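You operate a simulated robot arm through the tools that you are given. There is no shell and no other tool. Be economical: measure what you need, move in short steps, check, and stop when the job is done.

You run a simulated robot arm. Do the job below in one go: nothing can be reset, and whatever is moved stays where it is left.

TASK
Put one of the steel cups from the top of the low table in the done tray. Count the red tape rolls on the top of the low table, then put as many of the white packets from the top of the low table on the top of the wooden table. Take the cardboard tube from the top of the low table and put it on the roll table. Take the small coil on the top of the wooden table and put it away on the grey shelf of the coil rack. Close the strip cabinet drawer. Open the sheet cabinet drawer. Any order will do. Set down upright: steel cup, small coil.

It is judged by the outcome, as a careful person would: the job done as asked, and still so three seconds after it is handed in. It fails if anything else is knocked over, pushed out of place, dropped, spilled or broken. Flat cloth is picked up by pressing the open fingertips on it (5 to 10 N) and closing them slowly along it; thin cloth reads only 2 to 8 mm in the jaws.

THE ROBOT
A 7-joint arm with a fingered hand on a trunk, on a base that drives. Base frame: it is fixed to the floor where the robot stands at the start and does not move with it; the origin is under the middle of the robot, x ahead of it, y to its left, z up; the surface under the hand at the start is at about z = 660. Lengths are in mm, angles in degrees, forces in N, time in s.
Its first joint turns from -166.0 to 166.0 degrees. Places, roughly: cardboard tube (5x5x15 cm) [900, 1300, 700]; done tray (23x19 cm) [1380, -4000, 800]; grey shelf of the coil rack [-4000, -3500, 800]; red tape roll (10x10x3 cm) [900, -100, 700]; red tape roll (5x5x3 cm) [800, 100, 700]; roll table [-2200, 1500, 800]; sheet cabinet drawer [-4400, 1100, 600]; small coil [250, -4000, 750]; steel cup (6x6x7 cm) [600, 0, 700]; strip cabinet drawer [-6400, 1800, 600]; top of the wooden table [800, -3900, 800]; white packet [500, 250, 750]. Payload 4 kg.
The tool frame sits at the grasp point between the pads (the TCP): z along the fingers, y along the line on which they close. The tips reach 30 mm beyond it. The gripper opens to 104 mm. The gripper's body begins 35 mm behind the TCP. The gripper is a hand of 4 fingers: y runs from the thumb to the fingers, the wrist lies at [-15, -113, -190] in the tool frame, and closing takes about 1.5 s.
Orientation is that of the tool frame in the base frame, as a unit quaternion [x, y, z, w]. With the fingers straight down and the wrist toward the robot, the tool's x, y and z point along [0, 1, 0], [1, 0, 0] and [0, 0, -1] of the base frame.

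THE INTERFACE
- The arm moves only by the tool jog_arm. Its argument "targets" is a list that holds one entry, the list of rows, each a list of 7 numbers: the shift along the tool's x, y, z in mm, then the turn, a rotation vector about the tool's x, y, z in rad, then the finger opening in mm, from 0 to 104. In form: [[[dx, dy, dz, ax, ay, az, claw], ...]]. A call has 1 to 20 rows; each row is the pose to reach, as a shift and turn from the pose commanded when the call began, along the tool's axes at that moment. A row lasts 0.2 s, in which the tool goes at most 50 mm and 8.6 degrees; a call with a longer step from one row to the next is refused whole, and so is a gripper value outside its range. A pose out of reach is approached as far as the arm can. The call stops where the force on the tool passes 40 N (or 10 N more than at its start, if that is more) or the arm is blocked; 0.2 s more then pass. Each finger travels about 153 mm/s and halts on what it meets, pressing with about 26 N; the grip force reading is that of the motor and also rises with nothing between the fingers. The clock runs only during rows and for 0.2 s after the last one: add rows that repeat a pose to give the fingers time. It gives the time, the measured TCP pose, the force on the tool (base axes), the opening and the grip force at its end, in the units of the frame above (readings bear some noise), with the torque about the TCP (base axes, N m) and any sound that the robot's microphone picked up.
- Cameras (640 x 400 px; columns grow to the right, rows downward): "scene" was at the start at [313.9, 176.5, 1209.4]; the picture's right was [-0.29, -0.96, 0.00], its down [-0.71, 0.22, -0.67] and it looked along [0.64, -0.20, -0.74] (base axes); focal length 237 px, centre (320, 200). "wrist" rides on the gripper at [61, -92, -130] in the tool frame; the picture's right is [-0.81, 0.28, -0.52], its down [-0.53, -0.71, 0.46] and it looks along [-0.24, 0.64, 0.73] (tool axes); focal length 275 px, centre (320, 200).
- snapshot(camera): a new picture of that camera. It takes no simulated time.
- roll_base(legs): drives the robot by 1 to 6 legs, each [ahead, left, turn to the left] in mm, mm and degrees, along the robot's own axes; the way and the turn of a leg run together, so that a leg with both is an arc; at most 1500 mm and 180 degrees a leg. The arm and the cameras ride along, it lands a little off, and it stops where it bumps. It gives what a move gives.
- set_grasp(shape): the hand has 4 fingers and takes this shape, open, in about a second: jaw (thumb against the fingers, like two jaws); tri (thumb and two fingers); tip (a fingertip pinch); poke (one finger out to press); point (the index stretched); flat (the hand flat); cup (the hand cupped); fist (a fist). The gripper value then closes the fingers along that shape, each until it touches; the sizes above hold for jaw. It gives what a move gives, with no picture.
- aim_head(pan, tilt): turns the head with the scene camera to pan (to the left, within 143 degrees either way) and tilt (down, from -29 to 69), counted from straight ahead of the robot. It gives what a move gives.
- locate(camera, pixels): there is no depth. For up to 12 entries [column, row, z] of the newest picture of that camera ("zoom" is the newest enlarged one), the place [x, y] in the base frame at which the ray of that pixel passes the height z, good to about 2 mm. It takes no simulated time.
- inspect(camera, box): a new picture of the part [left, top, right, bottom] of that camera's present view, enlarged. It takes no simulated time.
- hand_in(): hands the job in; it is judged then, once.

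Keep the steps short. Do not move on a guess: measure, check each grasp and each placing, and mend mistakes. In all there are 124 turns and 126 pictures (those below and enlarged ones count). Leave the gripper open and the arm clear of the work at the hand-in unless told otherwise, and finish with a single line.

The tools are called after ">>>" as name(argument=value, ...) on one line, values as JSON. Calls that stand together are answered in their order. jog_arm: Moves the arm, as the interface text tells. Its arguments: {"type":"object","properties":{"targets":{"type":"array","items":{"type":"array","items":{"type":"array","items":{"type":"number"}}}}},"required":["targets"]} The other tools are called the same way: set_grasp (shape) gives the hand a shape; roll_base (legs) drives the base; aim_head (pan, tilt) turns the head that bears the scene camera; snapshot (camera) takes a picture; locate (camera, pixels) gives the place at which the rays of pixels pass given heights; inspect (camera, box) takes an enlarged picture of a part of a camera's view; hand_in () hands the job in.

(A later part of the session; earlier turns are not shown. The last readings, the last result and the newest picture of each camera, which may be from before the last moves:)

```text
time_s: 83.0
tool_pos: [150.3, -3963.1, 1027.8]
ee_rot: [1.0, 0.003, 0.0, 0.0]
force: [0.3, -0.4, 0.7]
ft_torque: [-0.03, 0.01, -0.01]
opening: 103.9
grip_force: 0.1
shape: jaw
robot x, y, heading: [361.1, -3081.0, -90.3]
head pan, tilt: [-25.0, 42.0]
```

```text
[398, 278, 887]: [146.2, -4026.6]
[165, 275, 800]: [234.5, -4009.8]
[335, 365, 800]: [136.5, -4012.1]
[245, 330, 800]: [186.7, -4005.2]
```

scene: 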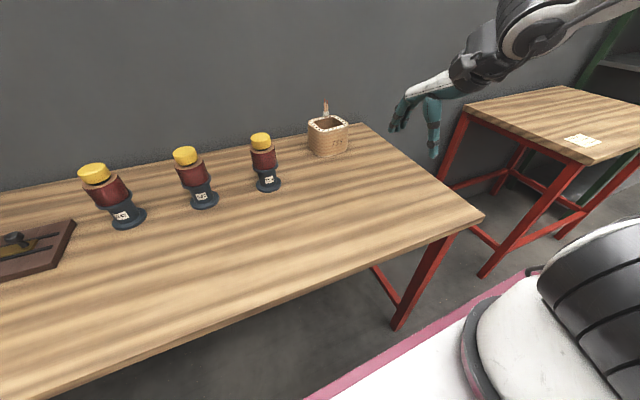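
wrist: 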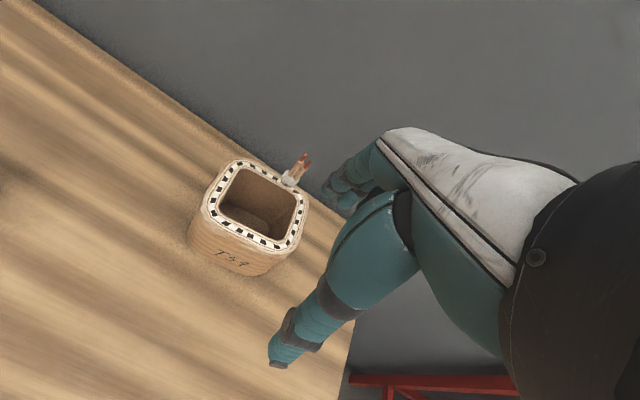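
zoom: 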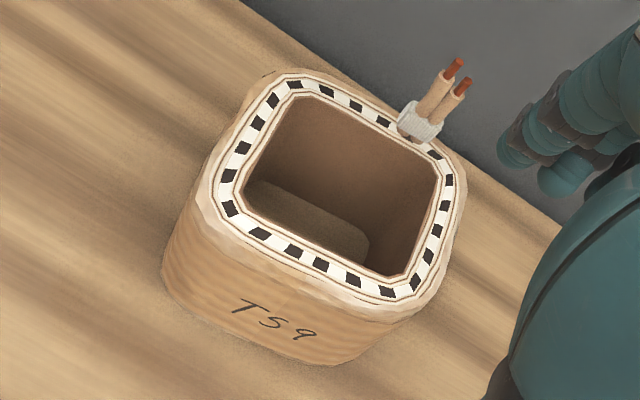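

The coil measures about 110 (x) by 93 (y) by 87 mm with a 15 mm wall, turned about 6°. Before choosing a grasp, I'll look at the coil rack to see how much space is above the grey shelf.

>>> aim_head(pan=-85, tilt=10)

>>> snapshot(camera="scene")

```text
time_s: 84.3
tool_pos: [150.6, -3962.0, 1028.6]
ee_rot: [1.0, 0.004, 0.0, 0.0]
force: [0.5, 0.2, -0.7]
ft_torque: [0.03, -0.01, 0.01]
opening: 104.0
grip_force: 0.1
shape: jaw
robot x, y, heading: [360.2, -3081.8, -90.1]
head pan, tilt: [-85.0, 10.0]
```

```text
91 pictures are left
```

scene: 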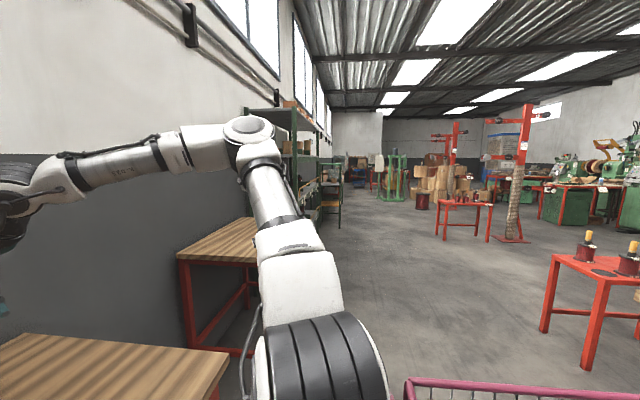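

>>> inspect(camera="scene", box=[290, 140, 390, 240])

```text
4.00 times, centred on (340, 190) of scene
```

zoom: 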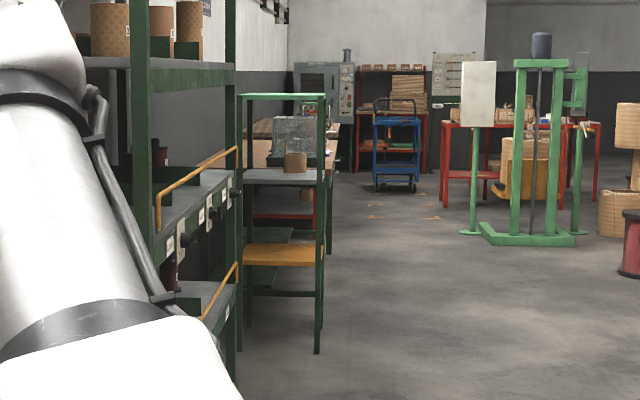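

The small rack has its grey shelf near z 800 and a frame about 310 mm above it. Pinching the coil's front wall with the hand vertical should work for that. I'll take the "tri" shape and look at how the fingers sit.

>>> set_grasp(shape="tri")

>>> aim_head(pan=-25, tilt=35)

>>> snapshot(camera="wrist")

>>> inspect(camera="scene", box=[240, 40, 440, 200])

```text
time_s: 85.2
tool_pos: [150.1, -3962.4, 1028.1]
ee_rot: [1.0, 0.003, 0.0, 0.001]
force: [0.5, 1.0, -0.8]
ft_torque: [-0.03, -0.03, 0.0]
opening: 103.7
grip_force: 0.2
shape: tri
robot x, y, heading: [361.9, -3083.0, -90.3]
head pan, tilt: [-85.0, 10.0]
```

```text
time_s: 86.5
tool_pos: [150.3, -3962.0, 1028.7]
ee_rot: [1.0, 0.004, 0.0, 0.0]
force: [-0.6, -0.4, 0.3]
ft_torque: [0.02, -0.02, 0.01]
opening: 103.4
grip_force: 0.1
shape: tri
robot x, y, heading: [365.4, -3084.5, -90.2]
head pan, tilt: [-25.0, 35.0]
```

```text
89 pictures are left
```

wrist: 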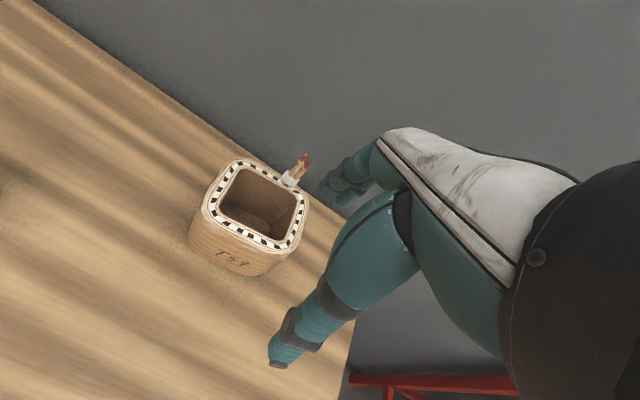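

```text
2.50 times, centred on (340, 120) of scene
```

zoom: 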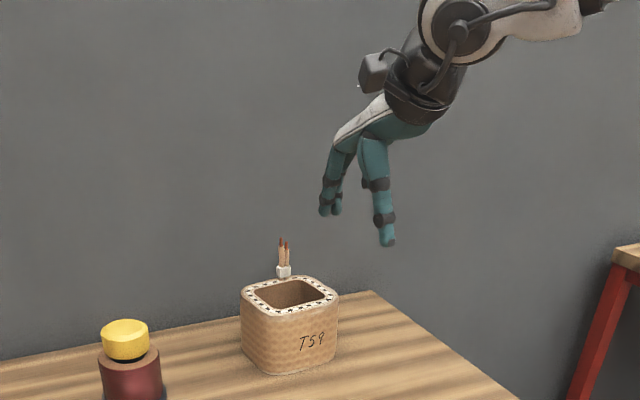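

I'll move over the front wall centre at (189,-4016), turn 4°, narrow to 60 mm and go down to z≈940 to look.

>>> jog_arm(targets=[[[20, 27, 0, 0, 0, -0.035, 90], [39, 54, 0, 0, 0, -0.07, 70], [39, 54, 30, 0, 0, -0.07, 60], [39, 54, 60, 0, 0, -0.07, 60], [39, 54, 88, 0, 0, -0.07, 60], [39, 54, 88, 0, 0, -0.07, 60], [39, 54, 88, 0, 0, -0.07, 60]]])

>>> inspect(camera="scene", box=[250, 40, 410, 200])

>>> snapshot(camera="wrist")

```text
time_s: 88.1
tool_pos: [188.6, -4018.9, 942.1]
ee_rot: [0.999, 0.038, 0.001, -0.001]
force: [0.5, 0.2, -0.6]
ft_torque: [0.01, -0.02, 0.01]
opening: 60.2
grip_force: 0.0
shape: tri
robot x, y, heading: [361.8, -3080.4, -90.5]
head pan, tilt: [-25.0, 35.0]
```

```text
2.50 times, centred on (330, 120) of scene
```

zoom: 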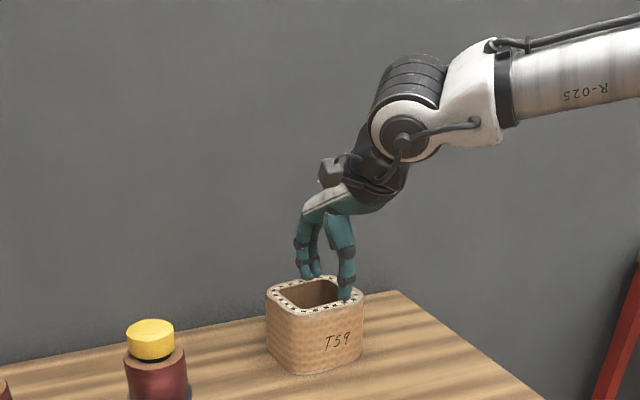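

```text
86 pictures are left
```

wrist: 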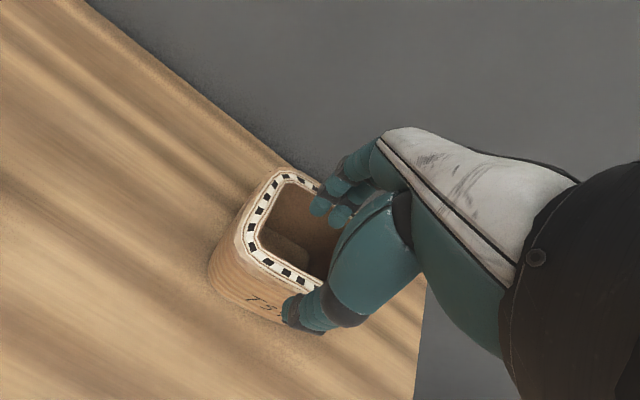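

The fingers are over the hole and the thumb is outside the front wall. I'll descend to z≈886.

>>> jog_arm(targets=[[[0, -2, 15, 0, 0, 0, 60], [0, -2, 30, 0, 0, 0, 60], [0, -2, 45, 0, 0, 0, 60], [0, -2, 56, 0, 0, 0, 60], [0, -2, 56, 0, 0, 0, 60]]])

>>> inspect(camera="scene", box=[270, 80, 390, 200])

>>> snapshot(camera="wrist")

```text
time_s: 89.3
tool_pos: [188.7, -4014.8, 886.4]
ee_rot: [0.999, 0.039, 0.0, 0.0]
force: [-0.1, 0.2, -0.4]
ft_torque: [-0.01, -0.01, -0.02]
opening: 60.5
grip_force: 0.0
shape: tri
robot x, y, heading: [361.0, -3083.2, -90.3]
head pan, tilt: [-25.0, 35.0]
```

```text
3.33 times, centred on (330, 140) of scene
```

zoom: 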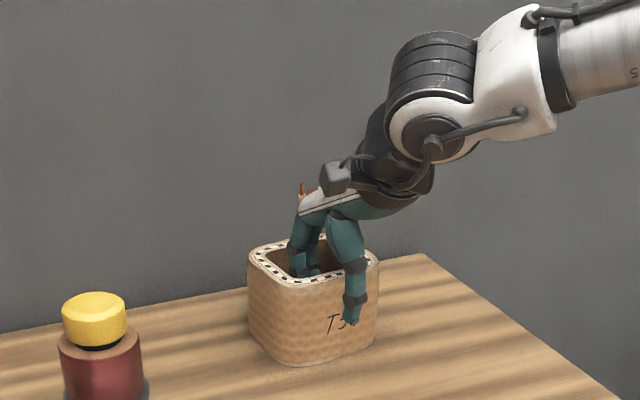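

```text
84 pictures are left
```

wrist: 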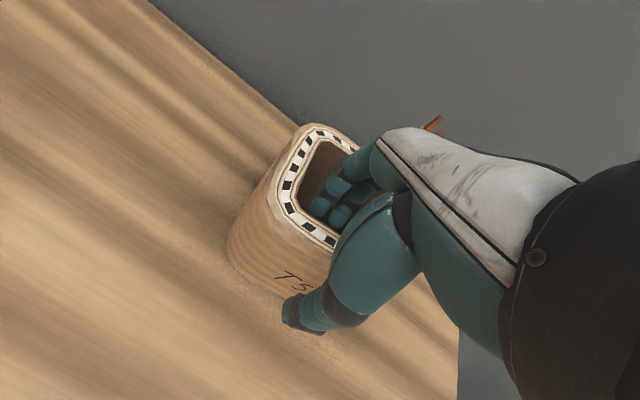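

Nothing has touched yet. I'll close on the wall.

>>> jog_arm(targets=[[[0, 0, 0, 0, 0, 0, 45], [0, 0, 0, 0, 0, 0, 30], [0, 0, 0, 0, 0, 0, 15], [0, 0, 0, 0, 0, 0, 5], [0, 0, 0, 0, 0, 0, 5], [0, 0, 0, 0, 0, 0, 5], [0, 0, 0, 0, 0, 0, 5]]])

```text
time_s: 90.9
tool_pos: [187.9, -4013.7, 885.9]
ee_rot: [0.999, 0.038, 0.0, 0.0]
force: [-0.3, 2.0, 4.7]
ft_torque: [0.06, -0.01, -0.01]
opening: 6.4
grip_force: 0.0
shape: tri
robot x, y, heading: [361.3, -3079.7, -90.1]
head pan, tilt: [-25.0, 35.0]
```

>>> jog_arm(targets=[[[0, 0, 0, 0, 0, 0, 0], [0, 0, 0, 0, 0, 0, 0], [0, 0, 0, 0, 0, 0, 0]]])

>>> snapshot(camera="wrist")

>>> inspect(camera="scene", box=[270, 80, 390, 200])

```text
time_s: 91.7
tool_pos: [188.2, -4013.5, 886.1]
ee_rot: [0.999, 0.039, 0.0, -0.001]
force: [0.7, 3.3, 0.3]
ft_torque: [0.05, -0.01, -0.03]
opening: 8.2
grip_force: 25.8
shape: tri
robot x, y, heading: [361.8, -3081.5, -90.4]
head pan, tilt: [-25.0, 35.0]
```

```text
83 pictures are left
```

wrist: 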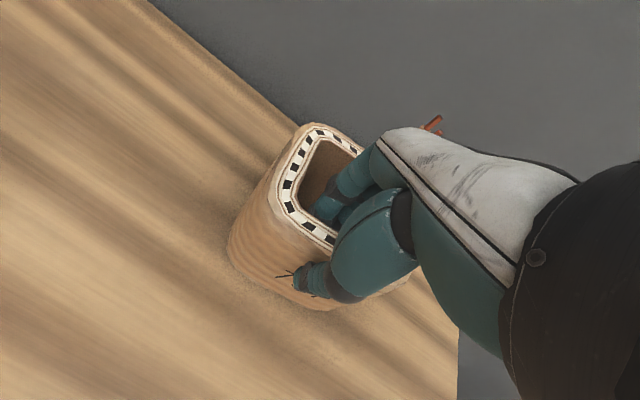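

```text
3.33 times, centred on (330, 140) of scene
```

zoom: 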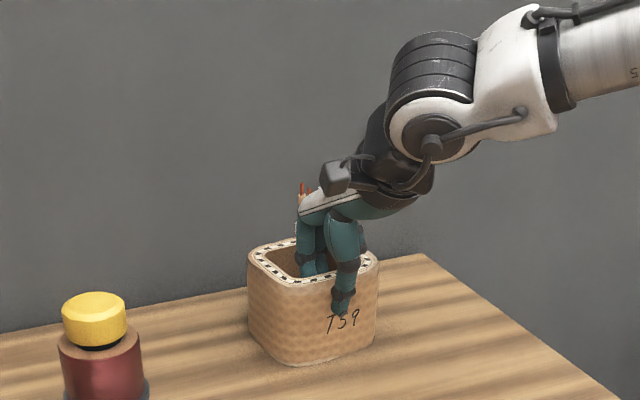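

It now grips the wall with 26 N. I'll lift 40 mm slowly and check for tilt.

>>> jog_arm(targets=[[[0, 0, -5, 0, 0, 0, 0], [0, 0, -10, 0, 0, 0, 0], [0, 0, -20, 0, 0, 0, 0], [0, 0, -30, 0, 0, 0, 0], [0, 0, -40, 0, 0, 0, 0], [0, 0, -40, 0, 0, 0, 0]]])

>>> inspect(camera="scene", box=[270, 60, 390, 180])

```text
time_s: 93.1
tool_pos: [189.0, -4013.8, 925.5]
ee_rot: [0.999, 0.038, 0.0, -0.001]
force: [-0.7, -0.2, -5.3]
ft_torque: [0.22, 0.02, 0.0]
opening: 8.3
grip_force: 25.9
shape: tri
robot x, y, heading: [360.8, -3084.5, -90.3]
head pan, tilt: [-25.0, 35.0]
```

```text
3.33 times, centred on (330, 120) of scene
```

zoom: 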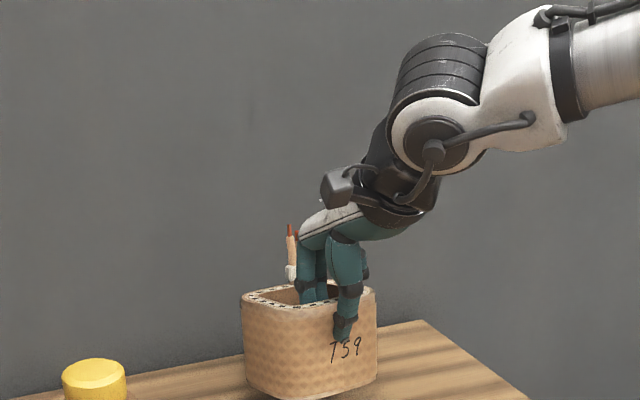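

The coil is up and level and weighs about 0.5 kg. I'll raise and retract it, back off, and drive toward the rack.

>>> jog_arm(targets=[[[0, 0, -40, 0, 0, 0, 0], [0, 0, -80, 0, 0, 0, 0], [0, -40, -95, 0, 0, 0, 0], [0, -80, -95, 0, 0, 0, 0], [0, -120, -95, 0, 0, 0, 0], [0, -160, -95, 0, 0, 0, 0], [0, -200, -95, 0, 0, 0, 0], [0, -240, -95, 0, 0, 0, 0], [0, -270, -95, 0, 0, 0, 0]]])

>>> roll_base(legs=[[-350, 0, 0.3], [0, -1000, 0], [0, -1000, 0]])

>>> aim_head(pan=-65, tilt=15)

>>> snapshot(camera="scene")

```text
time_s: 95.1
tool_pos: [170.9, -3743.6, 1018.8]
ee_rot: [0.999, 0.038, 0.0, 0.0]
force: [-0.8, -0.4, -5.4]
ft_torque: [0.21, 0.02, 0.01]
opening: 8.1
grip_force: 26.2
shape: tri
robot x, y, heading: [363.1, -3082.4, -90.3]
head pan, tilt: [-25.0, 35.0]
```

```text
time_s: 107.1
tool_pos: [-1839.3, -3441.4, 1018.3]
ee_rot: [0.998, 0.058, -0.001, 0.0]
force: [-0.1, 0.8, -5.8]
ft_torque: [0.25, 0.01, 0.0]
opening: 8.0
grip_force: 25.8
shape: tri
robot x, y, heading: [-1673.6, -2774.9, -88.0]
head pan, tilt: [-25.0, 35.0]
```

```text
time_s: 108.2
tool_pos: [-1839.4, -3441.1, 1019.8]
ee_rot: [0.998, 0.059, 0.0, -0.001]
force: [-0.4, 0.7, -6.0]
ft_torque: [0.2, 0.04, 0.0]
opening: 8.4
grip_force: 25.9
shape: tri
robot x, y, heading: [-1679.3, -2772.9, -88.3]
head pan, tilt: [-65.0, 15.0]
```

```text
80 pictures are left
```

scene: 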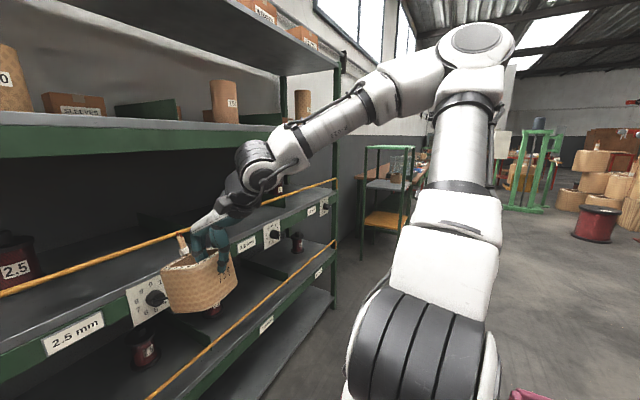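

>>> inspect(camera="scene", box=[340, 120, 460, 270])

>>> locate(camera="scene", pixels=[[362, 258, 0], [334, 305, 0], [402, 190, 800], [366, 183, 800], [410, 147, 1112], [401, 225, 520]])

```text
2.67 times, centred on (400, 195) of scene
```

zoom: 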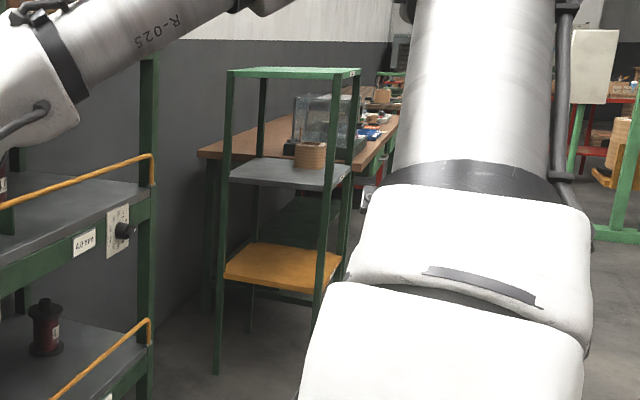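

```text
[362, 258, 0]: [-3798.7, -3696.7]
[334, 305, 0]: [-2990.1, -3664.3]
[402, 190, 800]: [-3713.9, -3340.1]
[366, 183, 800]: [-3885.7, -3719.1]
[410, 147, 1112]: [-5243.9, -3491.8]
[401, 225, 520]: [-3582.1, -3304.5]
```

The grey shelf sits under a top shelf and already holds one small coil. Its open front faces the aisle at y≈-3320. I'll back off and slide over to face it.

>>> roll_base(legs=[[-300, 0, -1.5], [0, -1050, -1], [0, -1050, -1]])

>>> aim_head(pan=-15, tilt=25)

>>> snapshot(camera="scene")

```text
time_s: 120.2
tool_pos: [-3977.0, -3057.5, 1019.1]
ee_rot: [1.0, 0.021, -0.001, 0.0]
force: [-0.2, 0.2, -5.1]
ft_torque: [0.25, 0.0, 0.0]
opening: 8.2
grip_force: 25.9
shape: tri
robot x, y, heading: [-3765.0, -2402.3, -92.2]
head pan, tilt: [-65.0, 15.0]
```

```text
time_s: 121.4
tool_pos: [-3975.3, -3057.1, 1019.2]
ee_rot: [1.0, 0.021, -0.001, -0.001]
force: [0.7, -0.1, -5.7]
ft_torque: [0.23, 0.03, 0.0]
opening: 8.4
grip_force: 26.2
shape: tri
robot x, y, heading: [-3763.8, -2403.6, -92.1]
head pan, tilt: [-15.0, 25.0]
```

```text
78 pictures are left
```

scene: 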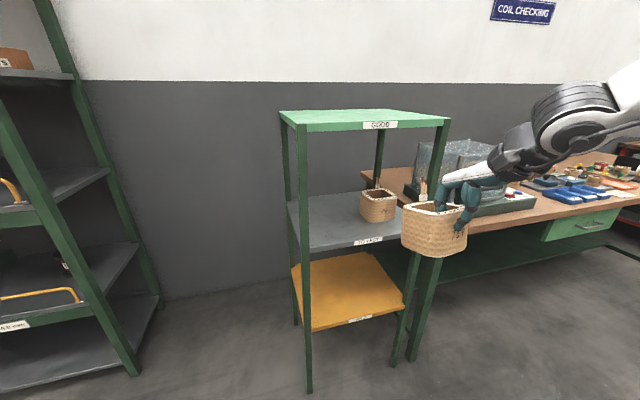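

>>> inspect(camera="scene", box=[270, 100, 470, 280])

>>> locate(camera="scene", pixels=[[308, 390, 0], [412, 360, 0], [295, 325, 0], [395, 365, 0], [308, 252, 800], [308, 252, 780], [290, 200, 800], [436, 125, 1100], [303, 130, 1100], [377, 222, 800]])

```text
2.22 times, centred on (370, 190) of scene
```

zoom: 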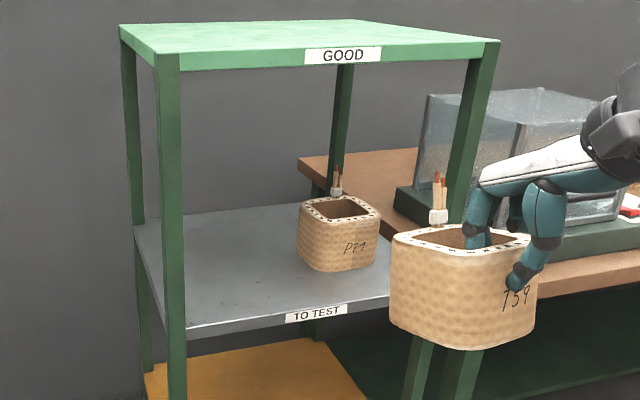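

```text
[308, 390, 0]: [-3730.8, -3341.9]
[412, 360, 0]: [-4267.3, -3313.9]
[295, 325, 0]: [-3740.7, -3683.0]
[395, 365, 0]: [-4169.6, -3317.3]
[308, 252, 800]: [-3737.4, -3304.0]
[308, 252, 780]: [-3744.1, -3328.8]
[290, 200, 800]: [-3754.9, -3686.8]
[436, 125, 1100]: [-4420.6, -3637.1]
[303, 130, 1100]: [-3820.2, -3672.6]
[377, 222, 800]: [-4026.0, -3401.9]
```

>>> locate(camera="zoom", pixels=[[298, 258, 780], [330, 271, 780], [376, 262, 780], [187, 330, 780], [388, 297, 780], [135, 228, 780], [190, 327, 780], [160, 60, 1139], [497, 45, 1139], [182, 70, 1125]])

```text
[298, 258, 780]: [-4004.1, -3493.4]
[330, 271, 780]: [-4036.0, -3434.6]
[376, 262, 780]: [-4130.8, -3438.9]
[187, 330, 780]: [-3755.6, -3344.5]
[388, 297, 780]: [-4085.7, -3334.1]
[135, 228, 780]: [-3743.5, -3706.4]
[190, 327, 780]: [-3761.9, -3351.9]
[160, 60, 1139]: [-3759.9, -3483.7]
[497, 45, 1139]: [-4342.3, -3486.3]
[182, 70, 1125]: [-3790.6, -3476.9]
```

The grey shelf "TO TEST" is at z≈800. Its free space is x -3980 to -3750, between the other coil and the left post, with the top underside at about 1140. I'll lower the coil a bit, square up and approach.

>>> jog_arm(targets=[[[0, 0, 35, 0, 0, 0, 0], [0, 0, 70, 0, 0, 0, 0], [0, 0, 95, 0, 0, 0, 0], [0, 0, 95, 0, 0, 0, 0]]])

>>> roll_base(legs=[[120, 0, 2.1]])

>>> snapshot(camera="scene")

```text
time_s: 122.4
tool_pos: [-3976.8, -3055.4, 924.2]
ee_rot: [1.0, 0.021, -0.001, -0.001]
force: [0.1, -0.2, -5.5]
ft_torque: [0.28, 0.02, 0.01]
opening: 8.0
grip_force: 26.0
shape: tri
robot x, y, heading: [-3765.3, -2402.2, -92.2]
head pan, tilt: [-15.0, 25.0]
```

```text
time_s: 123.6
tool_pos: [-3959.3, -3186.1, 924.5]
ee_rot: [0.999, 0.037, 0.0, -0.001]
force: [-0.1, 0.5, -5.4]
ft_torque: [0.22, 0.0, 0.0]
opening: 8.1
grip_force: 25.8
shape: tri
robot x, y, heading: [-3764.6, -2526.3, -90.4]
head pan, tilt: [-15.0, 25.0]
```

```text
76 pictures are left
```

scene: 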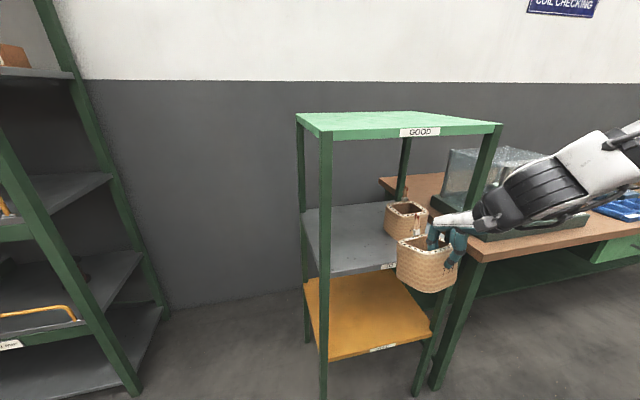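

>>> inspect(camera="scene", box=[290, 180, 470, 300])

>>> locate(camera="scene", pixels=[[330, 275, 800], [400, 262, 800], [322, 390, 0], [416, 393, 0], [305, 210, 800], [385, 236, 800], [319, 137, 1140], [400, 262, 790]])

```text
3.33 times, centred on (380, 240) of scene
```

zoom: 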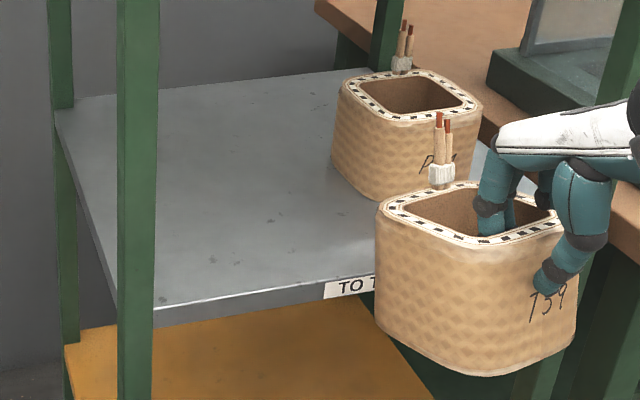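

```text
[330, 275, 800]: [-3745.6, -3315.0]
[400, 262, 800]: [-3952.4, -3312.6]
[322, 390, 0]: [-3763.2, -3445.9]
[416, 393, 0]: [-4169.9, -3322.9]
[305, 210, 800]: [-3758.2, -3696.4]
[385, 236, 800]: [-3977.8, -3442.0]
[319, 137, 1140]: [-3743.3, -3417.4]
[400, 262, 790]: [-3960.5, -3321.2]
```

The shelf edge is at y≈-3324. I'll shift in front of the free space, then insert the coil over the shelf.

>>> jog_arm(targets=[[[40, 0, 0, 0, 0, 0, 0], [83, 0, 0, 0, 0, 0, 0], [83, 40, 0, 0, 0, 0, 0], [83, 80, 0, 0, 0, 0, 0], [83, 115, 0, 0, 0, 0, 0], [83, 150, 2, 0, 0, 0, 0], [83, 186, 5, 0, 0, 0, 0], [83, 186, 5, 0, 0, 0, 0]]])

>>> inspect(camera="scene", box=[290, 110, 470, 300])

>>> snapshot(camera="wrist")

```text
time_s: 125.4
tool_pos: [-3860.3, -3365.8, 916.6]
ee_rot: [0.999, 0.038, 0.0, -0.001]
force: [0.3, 0.4, -4.7]
ft_torque: [0.19, 0.03, -0.02]
opening: 8.3
grip_force: 25.9
shape: tri
out of reach, approached as far as the arm can: row 1, 2
robot x, y, heading: [-3764.2, -2524.5, -90.2]
head pan, tilt: [-15.0, 25.0]
```

```text
2.11 times, centred on (380, 205) of scene
```

zoom: 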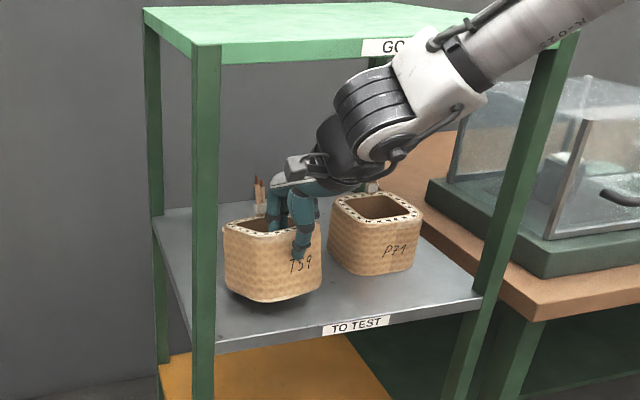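

```text
73 pictures are left
```

wrist: 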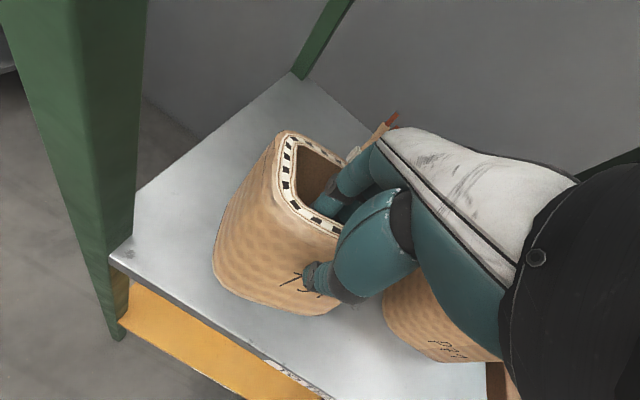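

The coil is over the shelf and clear of the post and the other coil. I'll lower it gently.

>>> jog_arm(targets=[[[0, 0, 10, 0, 0, 0, 0], [0, 0, 18, 0, 0, 0, 0], [0, 0, 22, 0, 0, 0, 0], [0, 0, 24, 0, 0, 0, 0], [0, 0, 26, 0, 0, 0, 0], [0, 0, 26, 0, 0, 0, 0]]])

```text
time_s: 126.8
tool_pos: [-3861.2, -3364.1, 892.0]
ee_rot: [0.999, 0.038, 0.0, -0.001]
force: [1.5, 1.2, -1.9]
ft_torque: [-0.08, -0.02, 0.04]
opening: 8.3
grip_force: 25.7
shape: tri
robot x, y, heading: [-3763.1, -2525.5, -90.4]
head pan, tilt: [-15.0, 25.0]
```

>>> jog_arm(targets=[[[0, 0, 1, 0, 0, 0, 0], [0, 0, 2, 0, 0, 0, 0], [0, 0, 3, 0, 0, 0, 0], [0, 0, 3, 0, 0, 0, 0]]])

```text
time_s: 127.8
tool_pos: [-3861.9, -3363.6, 890.2]
ee_rot: [0.999, 0.037, 0.0, -0.001]
force: [0.4, 2.2, -1.0]
ft_torque: [-0.06, -0.02, 0.03]
opening: 8.5
grip_force: 25.9
shape: tri
robot x, y, heading: [-3764.3, -2525.0, -90.4]
head pan, tilt: [-15.0, 25.0]
```

>>> jog_arm(targets=[[[0, 0, 1.5, 0, 0, 0, 0], [0, 0, 3, 0, 0, 0, 0], [0, 0, 4, 0, 0, 0, 0], [0, 0, 4, 0, 0, 0, 0]]])

>>> inspect(camera="scene", box=[320, 170, 420, 280])

```text
time_s: 128.8
tool_pos: [-3861.5, -3363.6, 886.3]
ee_rot: [0.999, 0.037, -0.001, -0.001]
force: [0.3, 2.1, -0.1]
ft_torque: [-0.11, 0.03, 0.02]
opening: 7.9
grip_force: 25.9
shape: tri
robot x, y, heading: [-3765.0, -2524.6, -90.3]
head pan, tilt: [-15.0, 25.0]
```

```text
3.64 times, centred on (370, 225) of scene
```

zoom: 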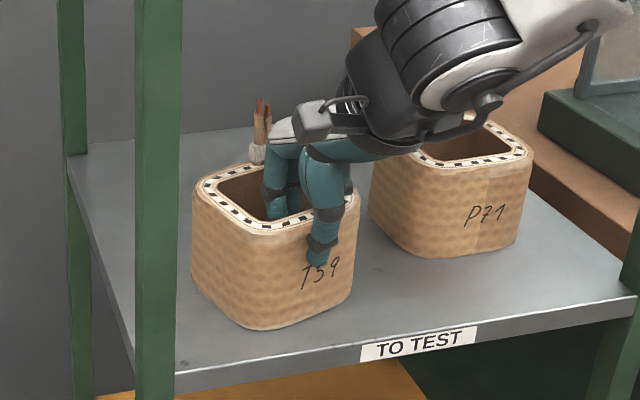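

>>> jog_arm(targets=[[[0, 0, 1.5, 0, 0, 0, 0], [0, 0, 2.5, 0, 0, 0, 0], [0, 0, 2.5, 0, 0, 0, 8], [0, 0, 2.5, 0, 0, 0, 15], [0, 0, 2.5, 0, 0, 0, 25], [0, 0, 2.5, 0, 0, 0, 35], [0, 0, 2.5, 0, 0, 0, 45], [0, 0, 2.5, 0, 0, 0, 50], [0, 0, 2.5, 0, 0, 0, 50]]])

>>> inspect(camera="scene", box=[320, 170, 420, 280])

```text
time_s: 130.8
tool_pos: [-3861.5, -3365.7, 884.0]
ee_rot: [0.999, 0.037, 0.0, -0.002]
force: [-0.4, 0.5, 0.1]
ft_torque: [-0.01, 0.01, -0.03]
opening: 49.7
grip_force: 0.0
shape: tri
robot x, y, heading: [-3768.1, -2527.2, -90.6]
head pan, tilt: [-15.0, 25.0]
```

```text
3.64 times, centred on (370, 225) of scene
```

zoom: 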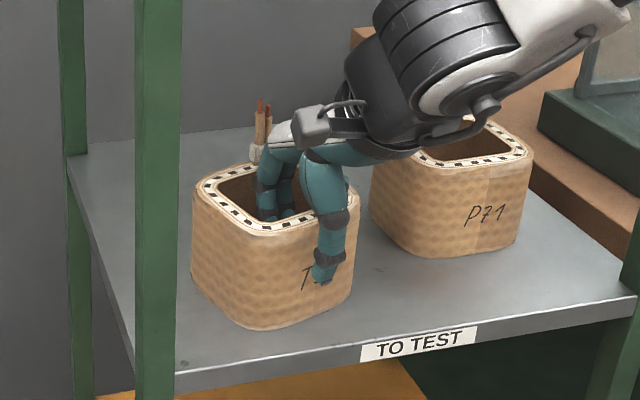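

Released and standing flat. I'll lift the fingers out by 60 mm and withdraw.

>>> jog_arm(targets=[[[0, 0, -15, 0, 0, 0, 50], [0, 0, -35, 0, 0, 0, 50], [0, 0, -60, 0, 0, 0, 50], [0, -40, -62, 0, 0, 0, 50], [0, -85, -62, 0, 0, 0, 50], [0, -130, -62, 0, 0, 0, 50], [0, -175, -62, 0, 0, 0, 50], [-20, -200, -62, 0, 0, 0, 50]]])

>>> snapshot(camera="scene")

```text
time_s: 132.6
tool_pos: [-3898.8, -3192.3, 952.3]
ee_rot: [0.999, 0.039, 0.0, -0.002]
force: [1.1, 0.9, 0.7]
ft_torque: [-0.01, 0.0, 0.01]
opening: 49.9
grip_force: 0.2
shape: tri
out of reach, approached as far as the arm can: row 7, 8
robot x, y, heading: [-3764.4, -2522.9, -90.4]
head pan, tilt: [-15.0, 25.0]
```

```text
70 pictures are left
```

scene: 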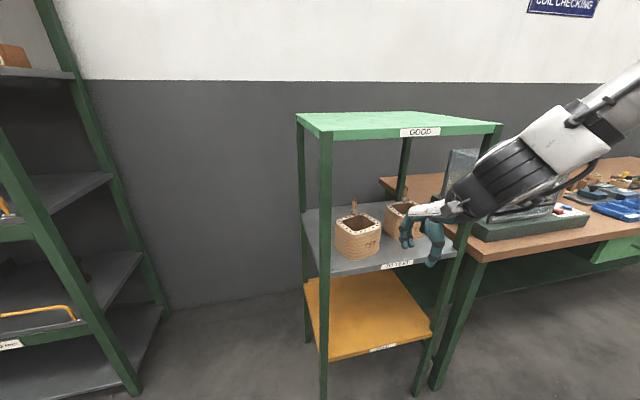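

The small coil stands upright on the grey shelf. The drawers are next, to the north, so I'll look behind both sides of the robot.

>>> aim_head(pan=-140, tilt=20)

>>> snapshot(camera="scene")

>>> aim_head(pan=140, tilt=20)

>>> snapshot(camera="scene")

```text
time_s: 134.7
tool_pos: [-3898.1, -3192.5, 952.5]
ee_rot: [0.999, 0.038, 0.0, -0.002]
force: [0.2, -0.2, 0.1]
ft_torque: [-0.01, -0.01, 0.03]
opening: 49.7
grip_force: 0.1
shape: tri
robot x, y, heading: [-3765.5, -2531.1, -90.1]
head pan, tilt: [-140.0, 20.0]
```

```text
69 pictures are left
```

scene: 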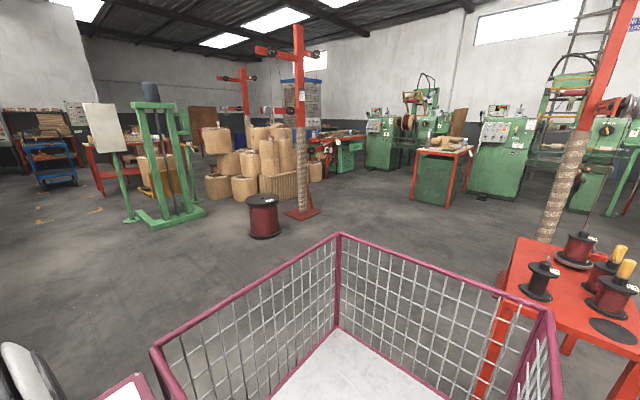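

```text
time_s: 138.5
tool_pos: [-3898.3, -3192.4, 953.1]
ee_rot: [0.999, 0.038, -0.002, -0.002]
force: [-0.6, 0.7, 0.2]
ft_torque: [0.03, 0.02, -0.04]
opening: 49.7
grip_force: 0.0
shape: tri
robot x, y, heading: [-3766.4, -2522.4, -90.1]
head pan, tilt: [140.0, 20.0]
```

```text
68 pictures are left
```

scene: 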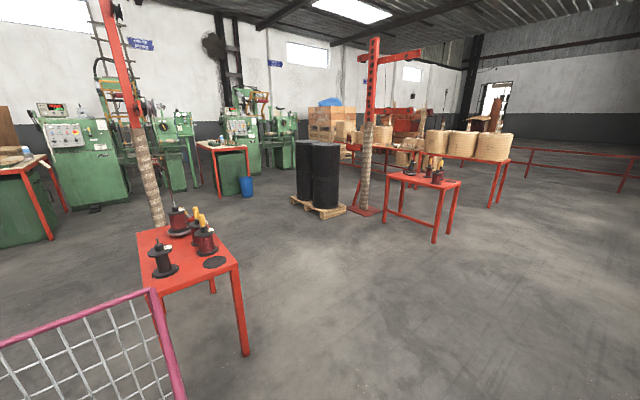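

>>> locate(camera="scene", pixels=[[245, 355, 0], [213, 292, 0], [137, 228, 750], [238, 265, 750], [158, 222, 0], [300, 205, 0], [435, 242, 0], [385, 210, 0], [365, 213, 0], [55, 240, 0]])

>>> aim_head(pan=-143, tilt=12)

>>> inspect(camera="scene", box=[320, 100, 520, 240])

>>> snapshot(camera="scene")

```text
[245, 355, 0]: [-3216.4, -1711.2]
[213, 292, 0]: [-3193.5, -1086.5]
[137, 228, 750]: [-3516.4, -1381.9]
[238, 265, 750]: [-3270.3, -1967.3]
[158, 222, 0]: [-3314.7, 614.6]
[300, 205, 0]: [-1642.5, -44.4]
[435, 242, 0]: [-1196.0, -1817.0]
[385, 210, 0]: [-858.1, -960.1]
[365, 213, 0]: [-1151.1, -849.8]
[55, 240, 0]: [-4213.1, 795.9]
```

```text
time_s: 142.4
tool_pos: [-3898.2, -3193.2, 952.4]
ee_rot: [0.999, 0.038, 0.0, -0.002]
force: [0.4, -0.2, -0.2]
ft_torque: [-0.01, -0.01, -0.02]
opening: 49.9
grip_force: 0.0
shape: tri
robot x, y, heading: [-3767.1, -2525.6, -90.3]
head pan, tilt: [-143.0, 12.0]
```

```text
2.86 times, centred on (420, 170) of scene
```

zoom: 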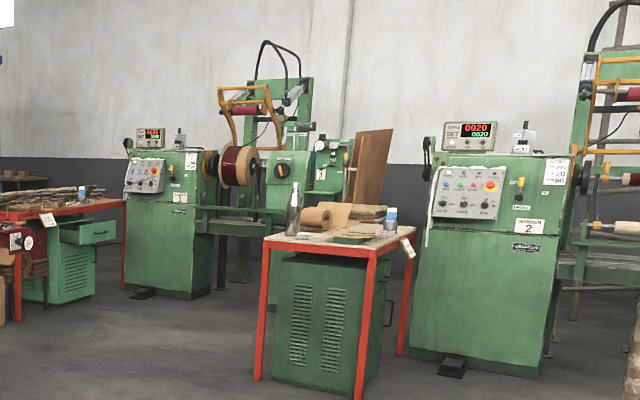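

```text
66 pictures are left
```

scene: 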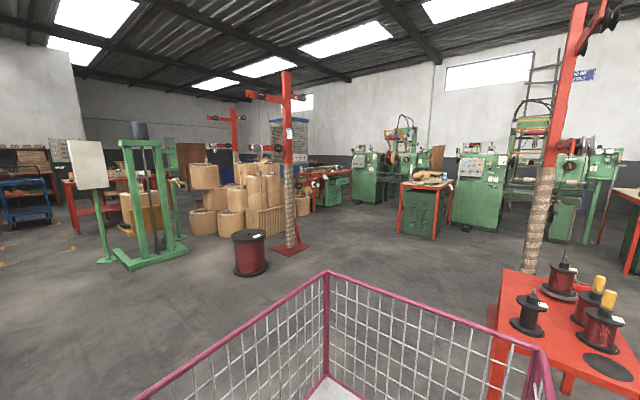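

The sheet cabinet (the green one under a red table) has its handle on the +x side. The strip cabinet drawer stands open toward +x. I'll locate the floor obstacles on the way.

>>> locate(camera="scene", pixels=[[250, 276, 0], [268, 265, 0], [300, 250, 0], [285, 235, 0], [436, 240, 0], [401, 229, 0], [316, 212, 0], [465, 229, 0], [505, 272, 750], [500, 330, 750], [450, 205, 0], [350, 205, 0]])

```text
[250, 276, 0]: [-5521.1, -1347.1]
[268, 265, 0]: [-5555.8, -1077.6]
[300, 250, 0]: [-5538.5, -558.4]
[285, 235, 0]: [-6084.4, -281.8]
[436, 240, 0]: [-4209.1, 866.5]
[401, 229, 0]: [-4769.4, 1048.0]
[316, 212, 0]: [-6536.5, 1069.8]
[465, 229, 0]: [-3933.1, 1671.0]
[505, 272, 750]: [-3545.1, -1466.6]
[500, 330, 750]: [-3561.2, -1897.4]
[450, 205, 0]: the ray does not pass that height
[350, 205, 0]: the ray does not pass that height
```

There's ample room between x -5400 and -3560. I'll back north along x≈-4100 and look at the sheet cabinet from nearer.

>>> roll_base(legs=[[-400, -350, 0], [-1000, 0, 0], [-800, 0, 0]])

>>> aim_head(pan=143, tilt=25)

>>> snapshot(camera="scene")

>>> aim_head(pan=-143, tilt=25)

>>> snapshot(camera="scene")

```text
time_s: 154.1
tool_pos: [-4249.1, -1004.7, 953.6]
ee_rot: [0.999, 0.045, -0.001, -0.002]
force: [0.0, 0.5, 0.6]
ft_torque: [-0.03, -0.02, -0.02]
opening: 49.7
grip_force: 0.0
shape: tri
robot x, y, heading: [-4127.9, -336.2, -89.4]
head pan, tilt: [-143.0, 12.0]
```

```text
time_s: 158.1
tool_pos: [-4249.5, -1003.8, 952.8]
ee_rot: [0.999, 0.046, 0.0, -0.001]
force: [-0.9, -0.5, -0.1]
ft_torque: [0.0, -0.02, 0.0]
opening: 49.7
grip_force: 0.2
shape: tri
robot x, y, heading: [-4129.4, -331.6, -89.4]
head pan, tilt: [143.0, 25.0]
```

```text
65 pictures are left
```

scene: 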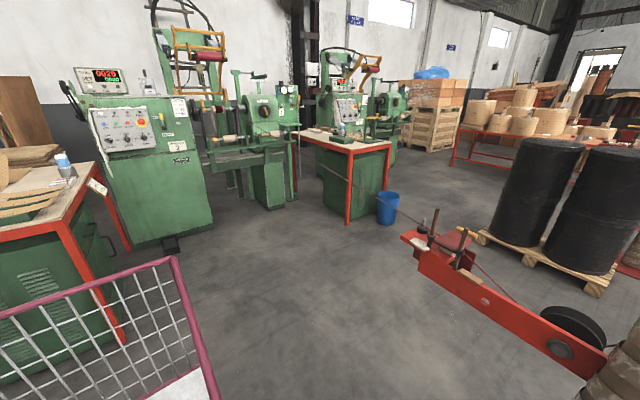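

```text
time_s: 162.0
tool_pos: [-4251.5, -1005.3, 953.9]
ee_rot: [0.999, 0.047, 0.0, -0.002]
force: [0.3, -0.5, -0.2]
ft_torque: [-0.02, -0.02, 0.02]
opening: 49.7
grip_force: 0.0
shape: tri
robot x, y, heading: [-4134.6, -336.3, -89.3]
head pan, tilt: [-143.0, 25.0]
```

```text
64 pictures are left
```

scene: 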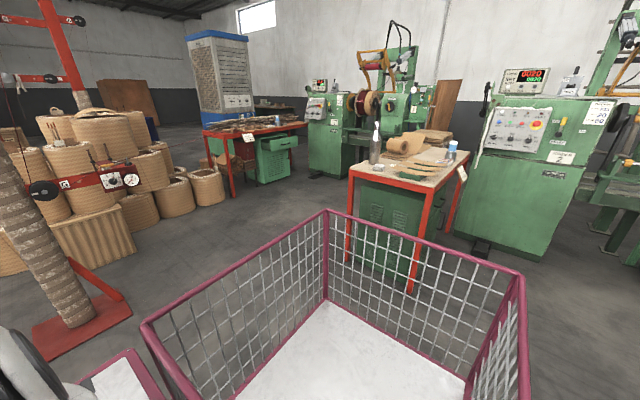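

>>> locate(camera="scene", pixels=[[410, 292, 0], [347, 262, 0], [430, 190, 750], [350, 175, 750], [455, 180, 750], [480, 250, 0], [541, 262, 0]])

>>> aim_head(pan=110, tilt=35)

>>> snapshot(camera="scene")

```text
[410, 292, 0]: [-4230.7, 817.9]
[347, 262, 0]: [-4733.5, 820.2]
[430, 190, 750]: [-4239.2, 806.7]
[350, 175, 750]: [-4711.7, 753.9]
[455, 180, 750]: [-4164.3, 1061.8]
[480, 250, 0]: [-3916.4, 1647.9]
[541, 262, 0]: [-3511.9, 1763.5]
```

```text
time_s: 165.5
tool_pos: [-4250.6, -1004.5, 952.9]
ee_rot: [0.999, 0.046, 0.0, -0.002]
force: [-0.5, 0.3, -0.4]
ft_torque: [0.03, -0.02, 0.01]
opening: 49.5
grip_force: 0.0
shape: tri
robot x, y, heading: [-4123.5, -333.0, -89.4]
head pan, tilt: [110.0, 35.0]
```

```text
63 pictures are left
```

scene: 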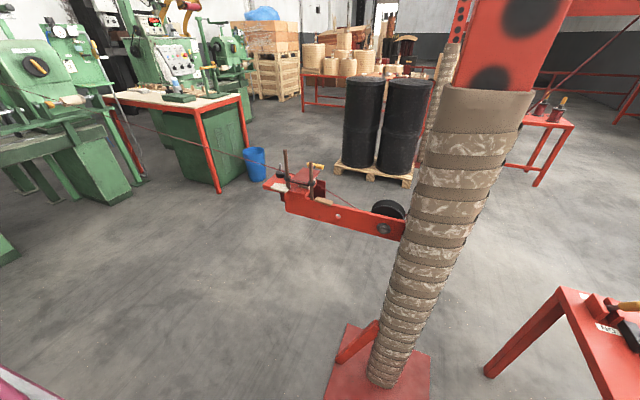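

>>> locate(camera="scene", pixels=[[335, 330, 0], [325, 398, 0], [395, 385, 0], [265, 185, 900], [220, 192, 0], [146, 180, 0], [255, 180, 0]])

```text
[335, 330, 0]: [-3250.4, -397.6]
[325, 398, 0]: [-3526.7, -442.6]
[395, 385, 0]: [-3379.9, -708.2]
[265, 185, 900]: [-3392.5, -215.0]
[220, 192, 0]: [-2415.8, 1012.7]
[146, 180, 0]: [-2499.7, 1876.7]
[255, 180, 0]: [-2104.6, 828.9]
```

The post's plate is at x -3530 to -3180, y -800 to -440, so I can pass west of it. I'll turn to face -x, go north past it and stand in front of the sheet cabinet.

>>> roll_base(legs=[[0, 0, -90], [0, -620, 0], [-620, 0, 0], [0, -700, 0]])

>>> aim_head(pan=0, tilt=35)

>>> snapshot(camera="scene")

>>> set_grasp(shape="jaw")

```text
time_s: 179.2
tool_pos: [-4276.4, 1113.4, 952.7]
ee_rot: [0.756, -0.655, 0.0, -0.001]
force: [0.0, 0.7, -0.6]
ft_torque: [0.01, 0.01, 0.0]
opening: 49.6
grip_force: 0.1
shape: tri
robot x, y, heading: [-3602.1, 1025.6, -176.2]
head pan, tilt: [110.0, 35.0]
```

```text
time_s: 181.1
tool_pos: [-4278.3, 1114.4, 953.2]
ee_rot: [0.756, -0.655, 0.001, -0.001]
force: [-0.7, -0.6, -1.1]
ft_torque: [0.01, 0.0, -0.03]
opening: 49.5
grip_force: 0.1
shape: tri
robot x, y, heading: [-3601.2, 1026.3, -176.4]
head pan, tilt: [0.0, 35.0]
```

```text
62 pictures are left
```

scene: 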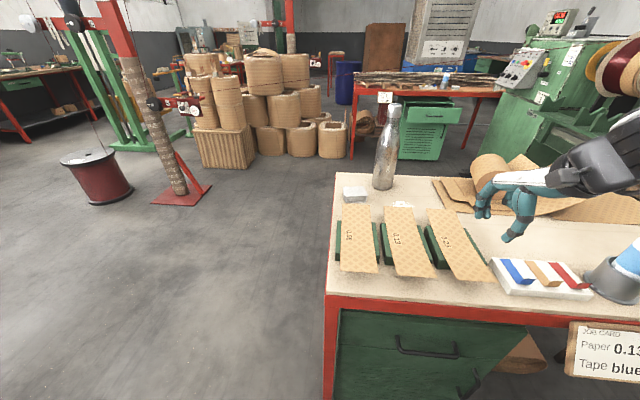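

```text
time_s: 182.0
tool_pos: [-4277.0, 1112.7, 953.6]
ee_rot: [0.756, -0.655, 0.002, -0.001]
force: [-0.2, -0.6, -0.4]
ft_torque: [-0.01, -0.01, 0.04]
opening: 103.8
grip_force: 0.1
shape: jaw
robot x, y, heading: [-3601.7, 1027.1, -176.4]
head pan, tilt: [0.0, 35.0]
```

I see the top drawer with a horizontal bar handle at (425,345), and a second handle below it. I'll look closer.

>>> aim_head(pan=-15, tilt=55)

>>> inspect(camera="scene", box=[180, 100, 480, 340])

```text
time_s: 182.8
tool_pos: [-4277.6, 1112.9, 952.5]
ee_rot: [0.756, -0.654, 0.001, -0.001]
force: [0.0, 0.2, -0.1]
ft_torque: [0.0, -0.05, -0.01]
opening: 103.8
grip_force: 0.1
shape: jaw
robot x, y, heading: [-3602.5, 1025.9, -176.4]
head pan, tilt: [-15.0, 55.0]
```

```text
1.67 times, centred on (330, 220) of scene
```

zoom: 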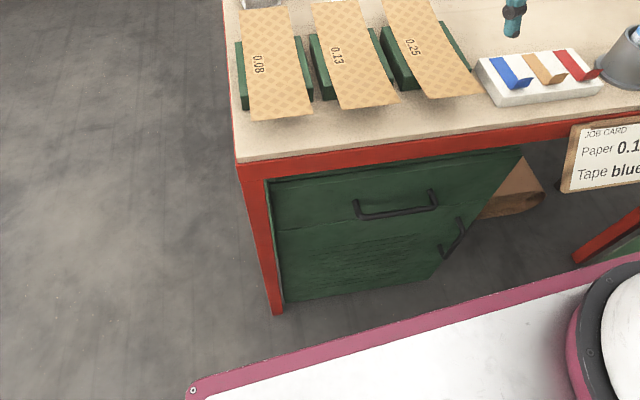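

>>> locate(camera="zoom", pixels=[[355, 213, 600], [437, 204, 600], [395, 214, 600], [395, 214, 580], [240, 162, 750], [500, 125, 750], [280, 312, 0], [268, 182, 680], [523, 150, 680], [283, 300, 100], [430, 278, 100], [278, 228, 560]])

```text
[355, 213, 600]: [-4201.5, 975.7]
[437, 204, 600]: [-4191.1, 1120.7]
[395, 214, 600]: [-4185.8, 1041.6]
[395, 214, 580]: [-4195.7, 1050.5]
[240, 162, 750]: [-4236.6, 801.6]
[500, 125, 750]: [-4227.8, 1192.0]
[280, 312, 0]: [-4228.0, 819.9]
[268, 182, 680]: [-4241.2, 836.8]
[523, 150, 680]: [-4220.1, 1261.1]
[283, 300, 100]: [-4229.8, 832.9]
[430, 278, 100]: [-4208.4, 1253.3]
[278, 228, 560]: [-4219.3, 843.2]
```

The bar handle is at x≈-4190, z≈600, y 978 to 1120, standing about 35 mm off the front. I'll reach it with the hand pitched 45°, fingers over the bar. First I'll back up 350 mm for room.

>>> roll_base(legs=[[-350, 0, -3.5]])

>>> inspect(camera="scene", box=[180, 60, 480, 260])

```text
time_s: 185.1
tool_pos: [-3919.7, 1172.4, 953.7]
ee_rot: [0.731, -0.682, 0.001, -0.001]
force: [-0.3, 0.1, -1.0]
ft_torque: [0.0, 0.01, 0.01]
opening: 104.0
grip_force: 0.0
shape: jaw
robot x, y, heading: [-3253.5, 1035.9, 179.3]
head pan, tilt: [-15.0, 55.0]
```

```text
2.00 times, centred on (330, 160) of scene
```

zoom: 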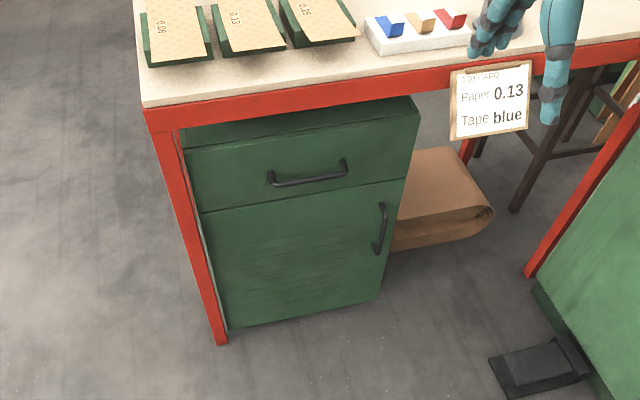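

>>> locate(camera="zoom", pixels=[[272, 183, 600], [347, 171, 600], [310, 181, 600], [310, 181, 580], [310, 181, 620], [222, 345, 0], [200, 212, 540], [187, 148, 680], [410, 117, 680], [146, 105, 750], [268, 172, 600], [350, 160, 600]])

```text
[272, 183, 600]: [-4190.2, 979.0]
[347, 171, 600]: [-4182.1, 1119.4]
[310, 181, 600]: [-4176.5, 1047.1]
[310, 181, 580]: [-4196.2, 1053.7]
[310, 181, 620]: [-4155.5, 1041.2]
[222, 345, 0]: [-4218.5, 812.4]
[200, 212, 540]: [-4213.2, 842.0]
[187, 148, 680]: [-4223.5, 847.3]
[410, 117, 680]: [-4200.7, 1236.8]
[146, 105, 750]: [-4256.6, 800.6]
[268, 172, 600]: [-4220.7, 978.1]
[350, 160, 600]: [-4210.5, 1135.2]
```

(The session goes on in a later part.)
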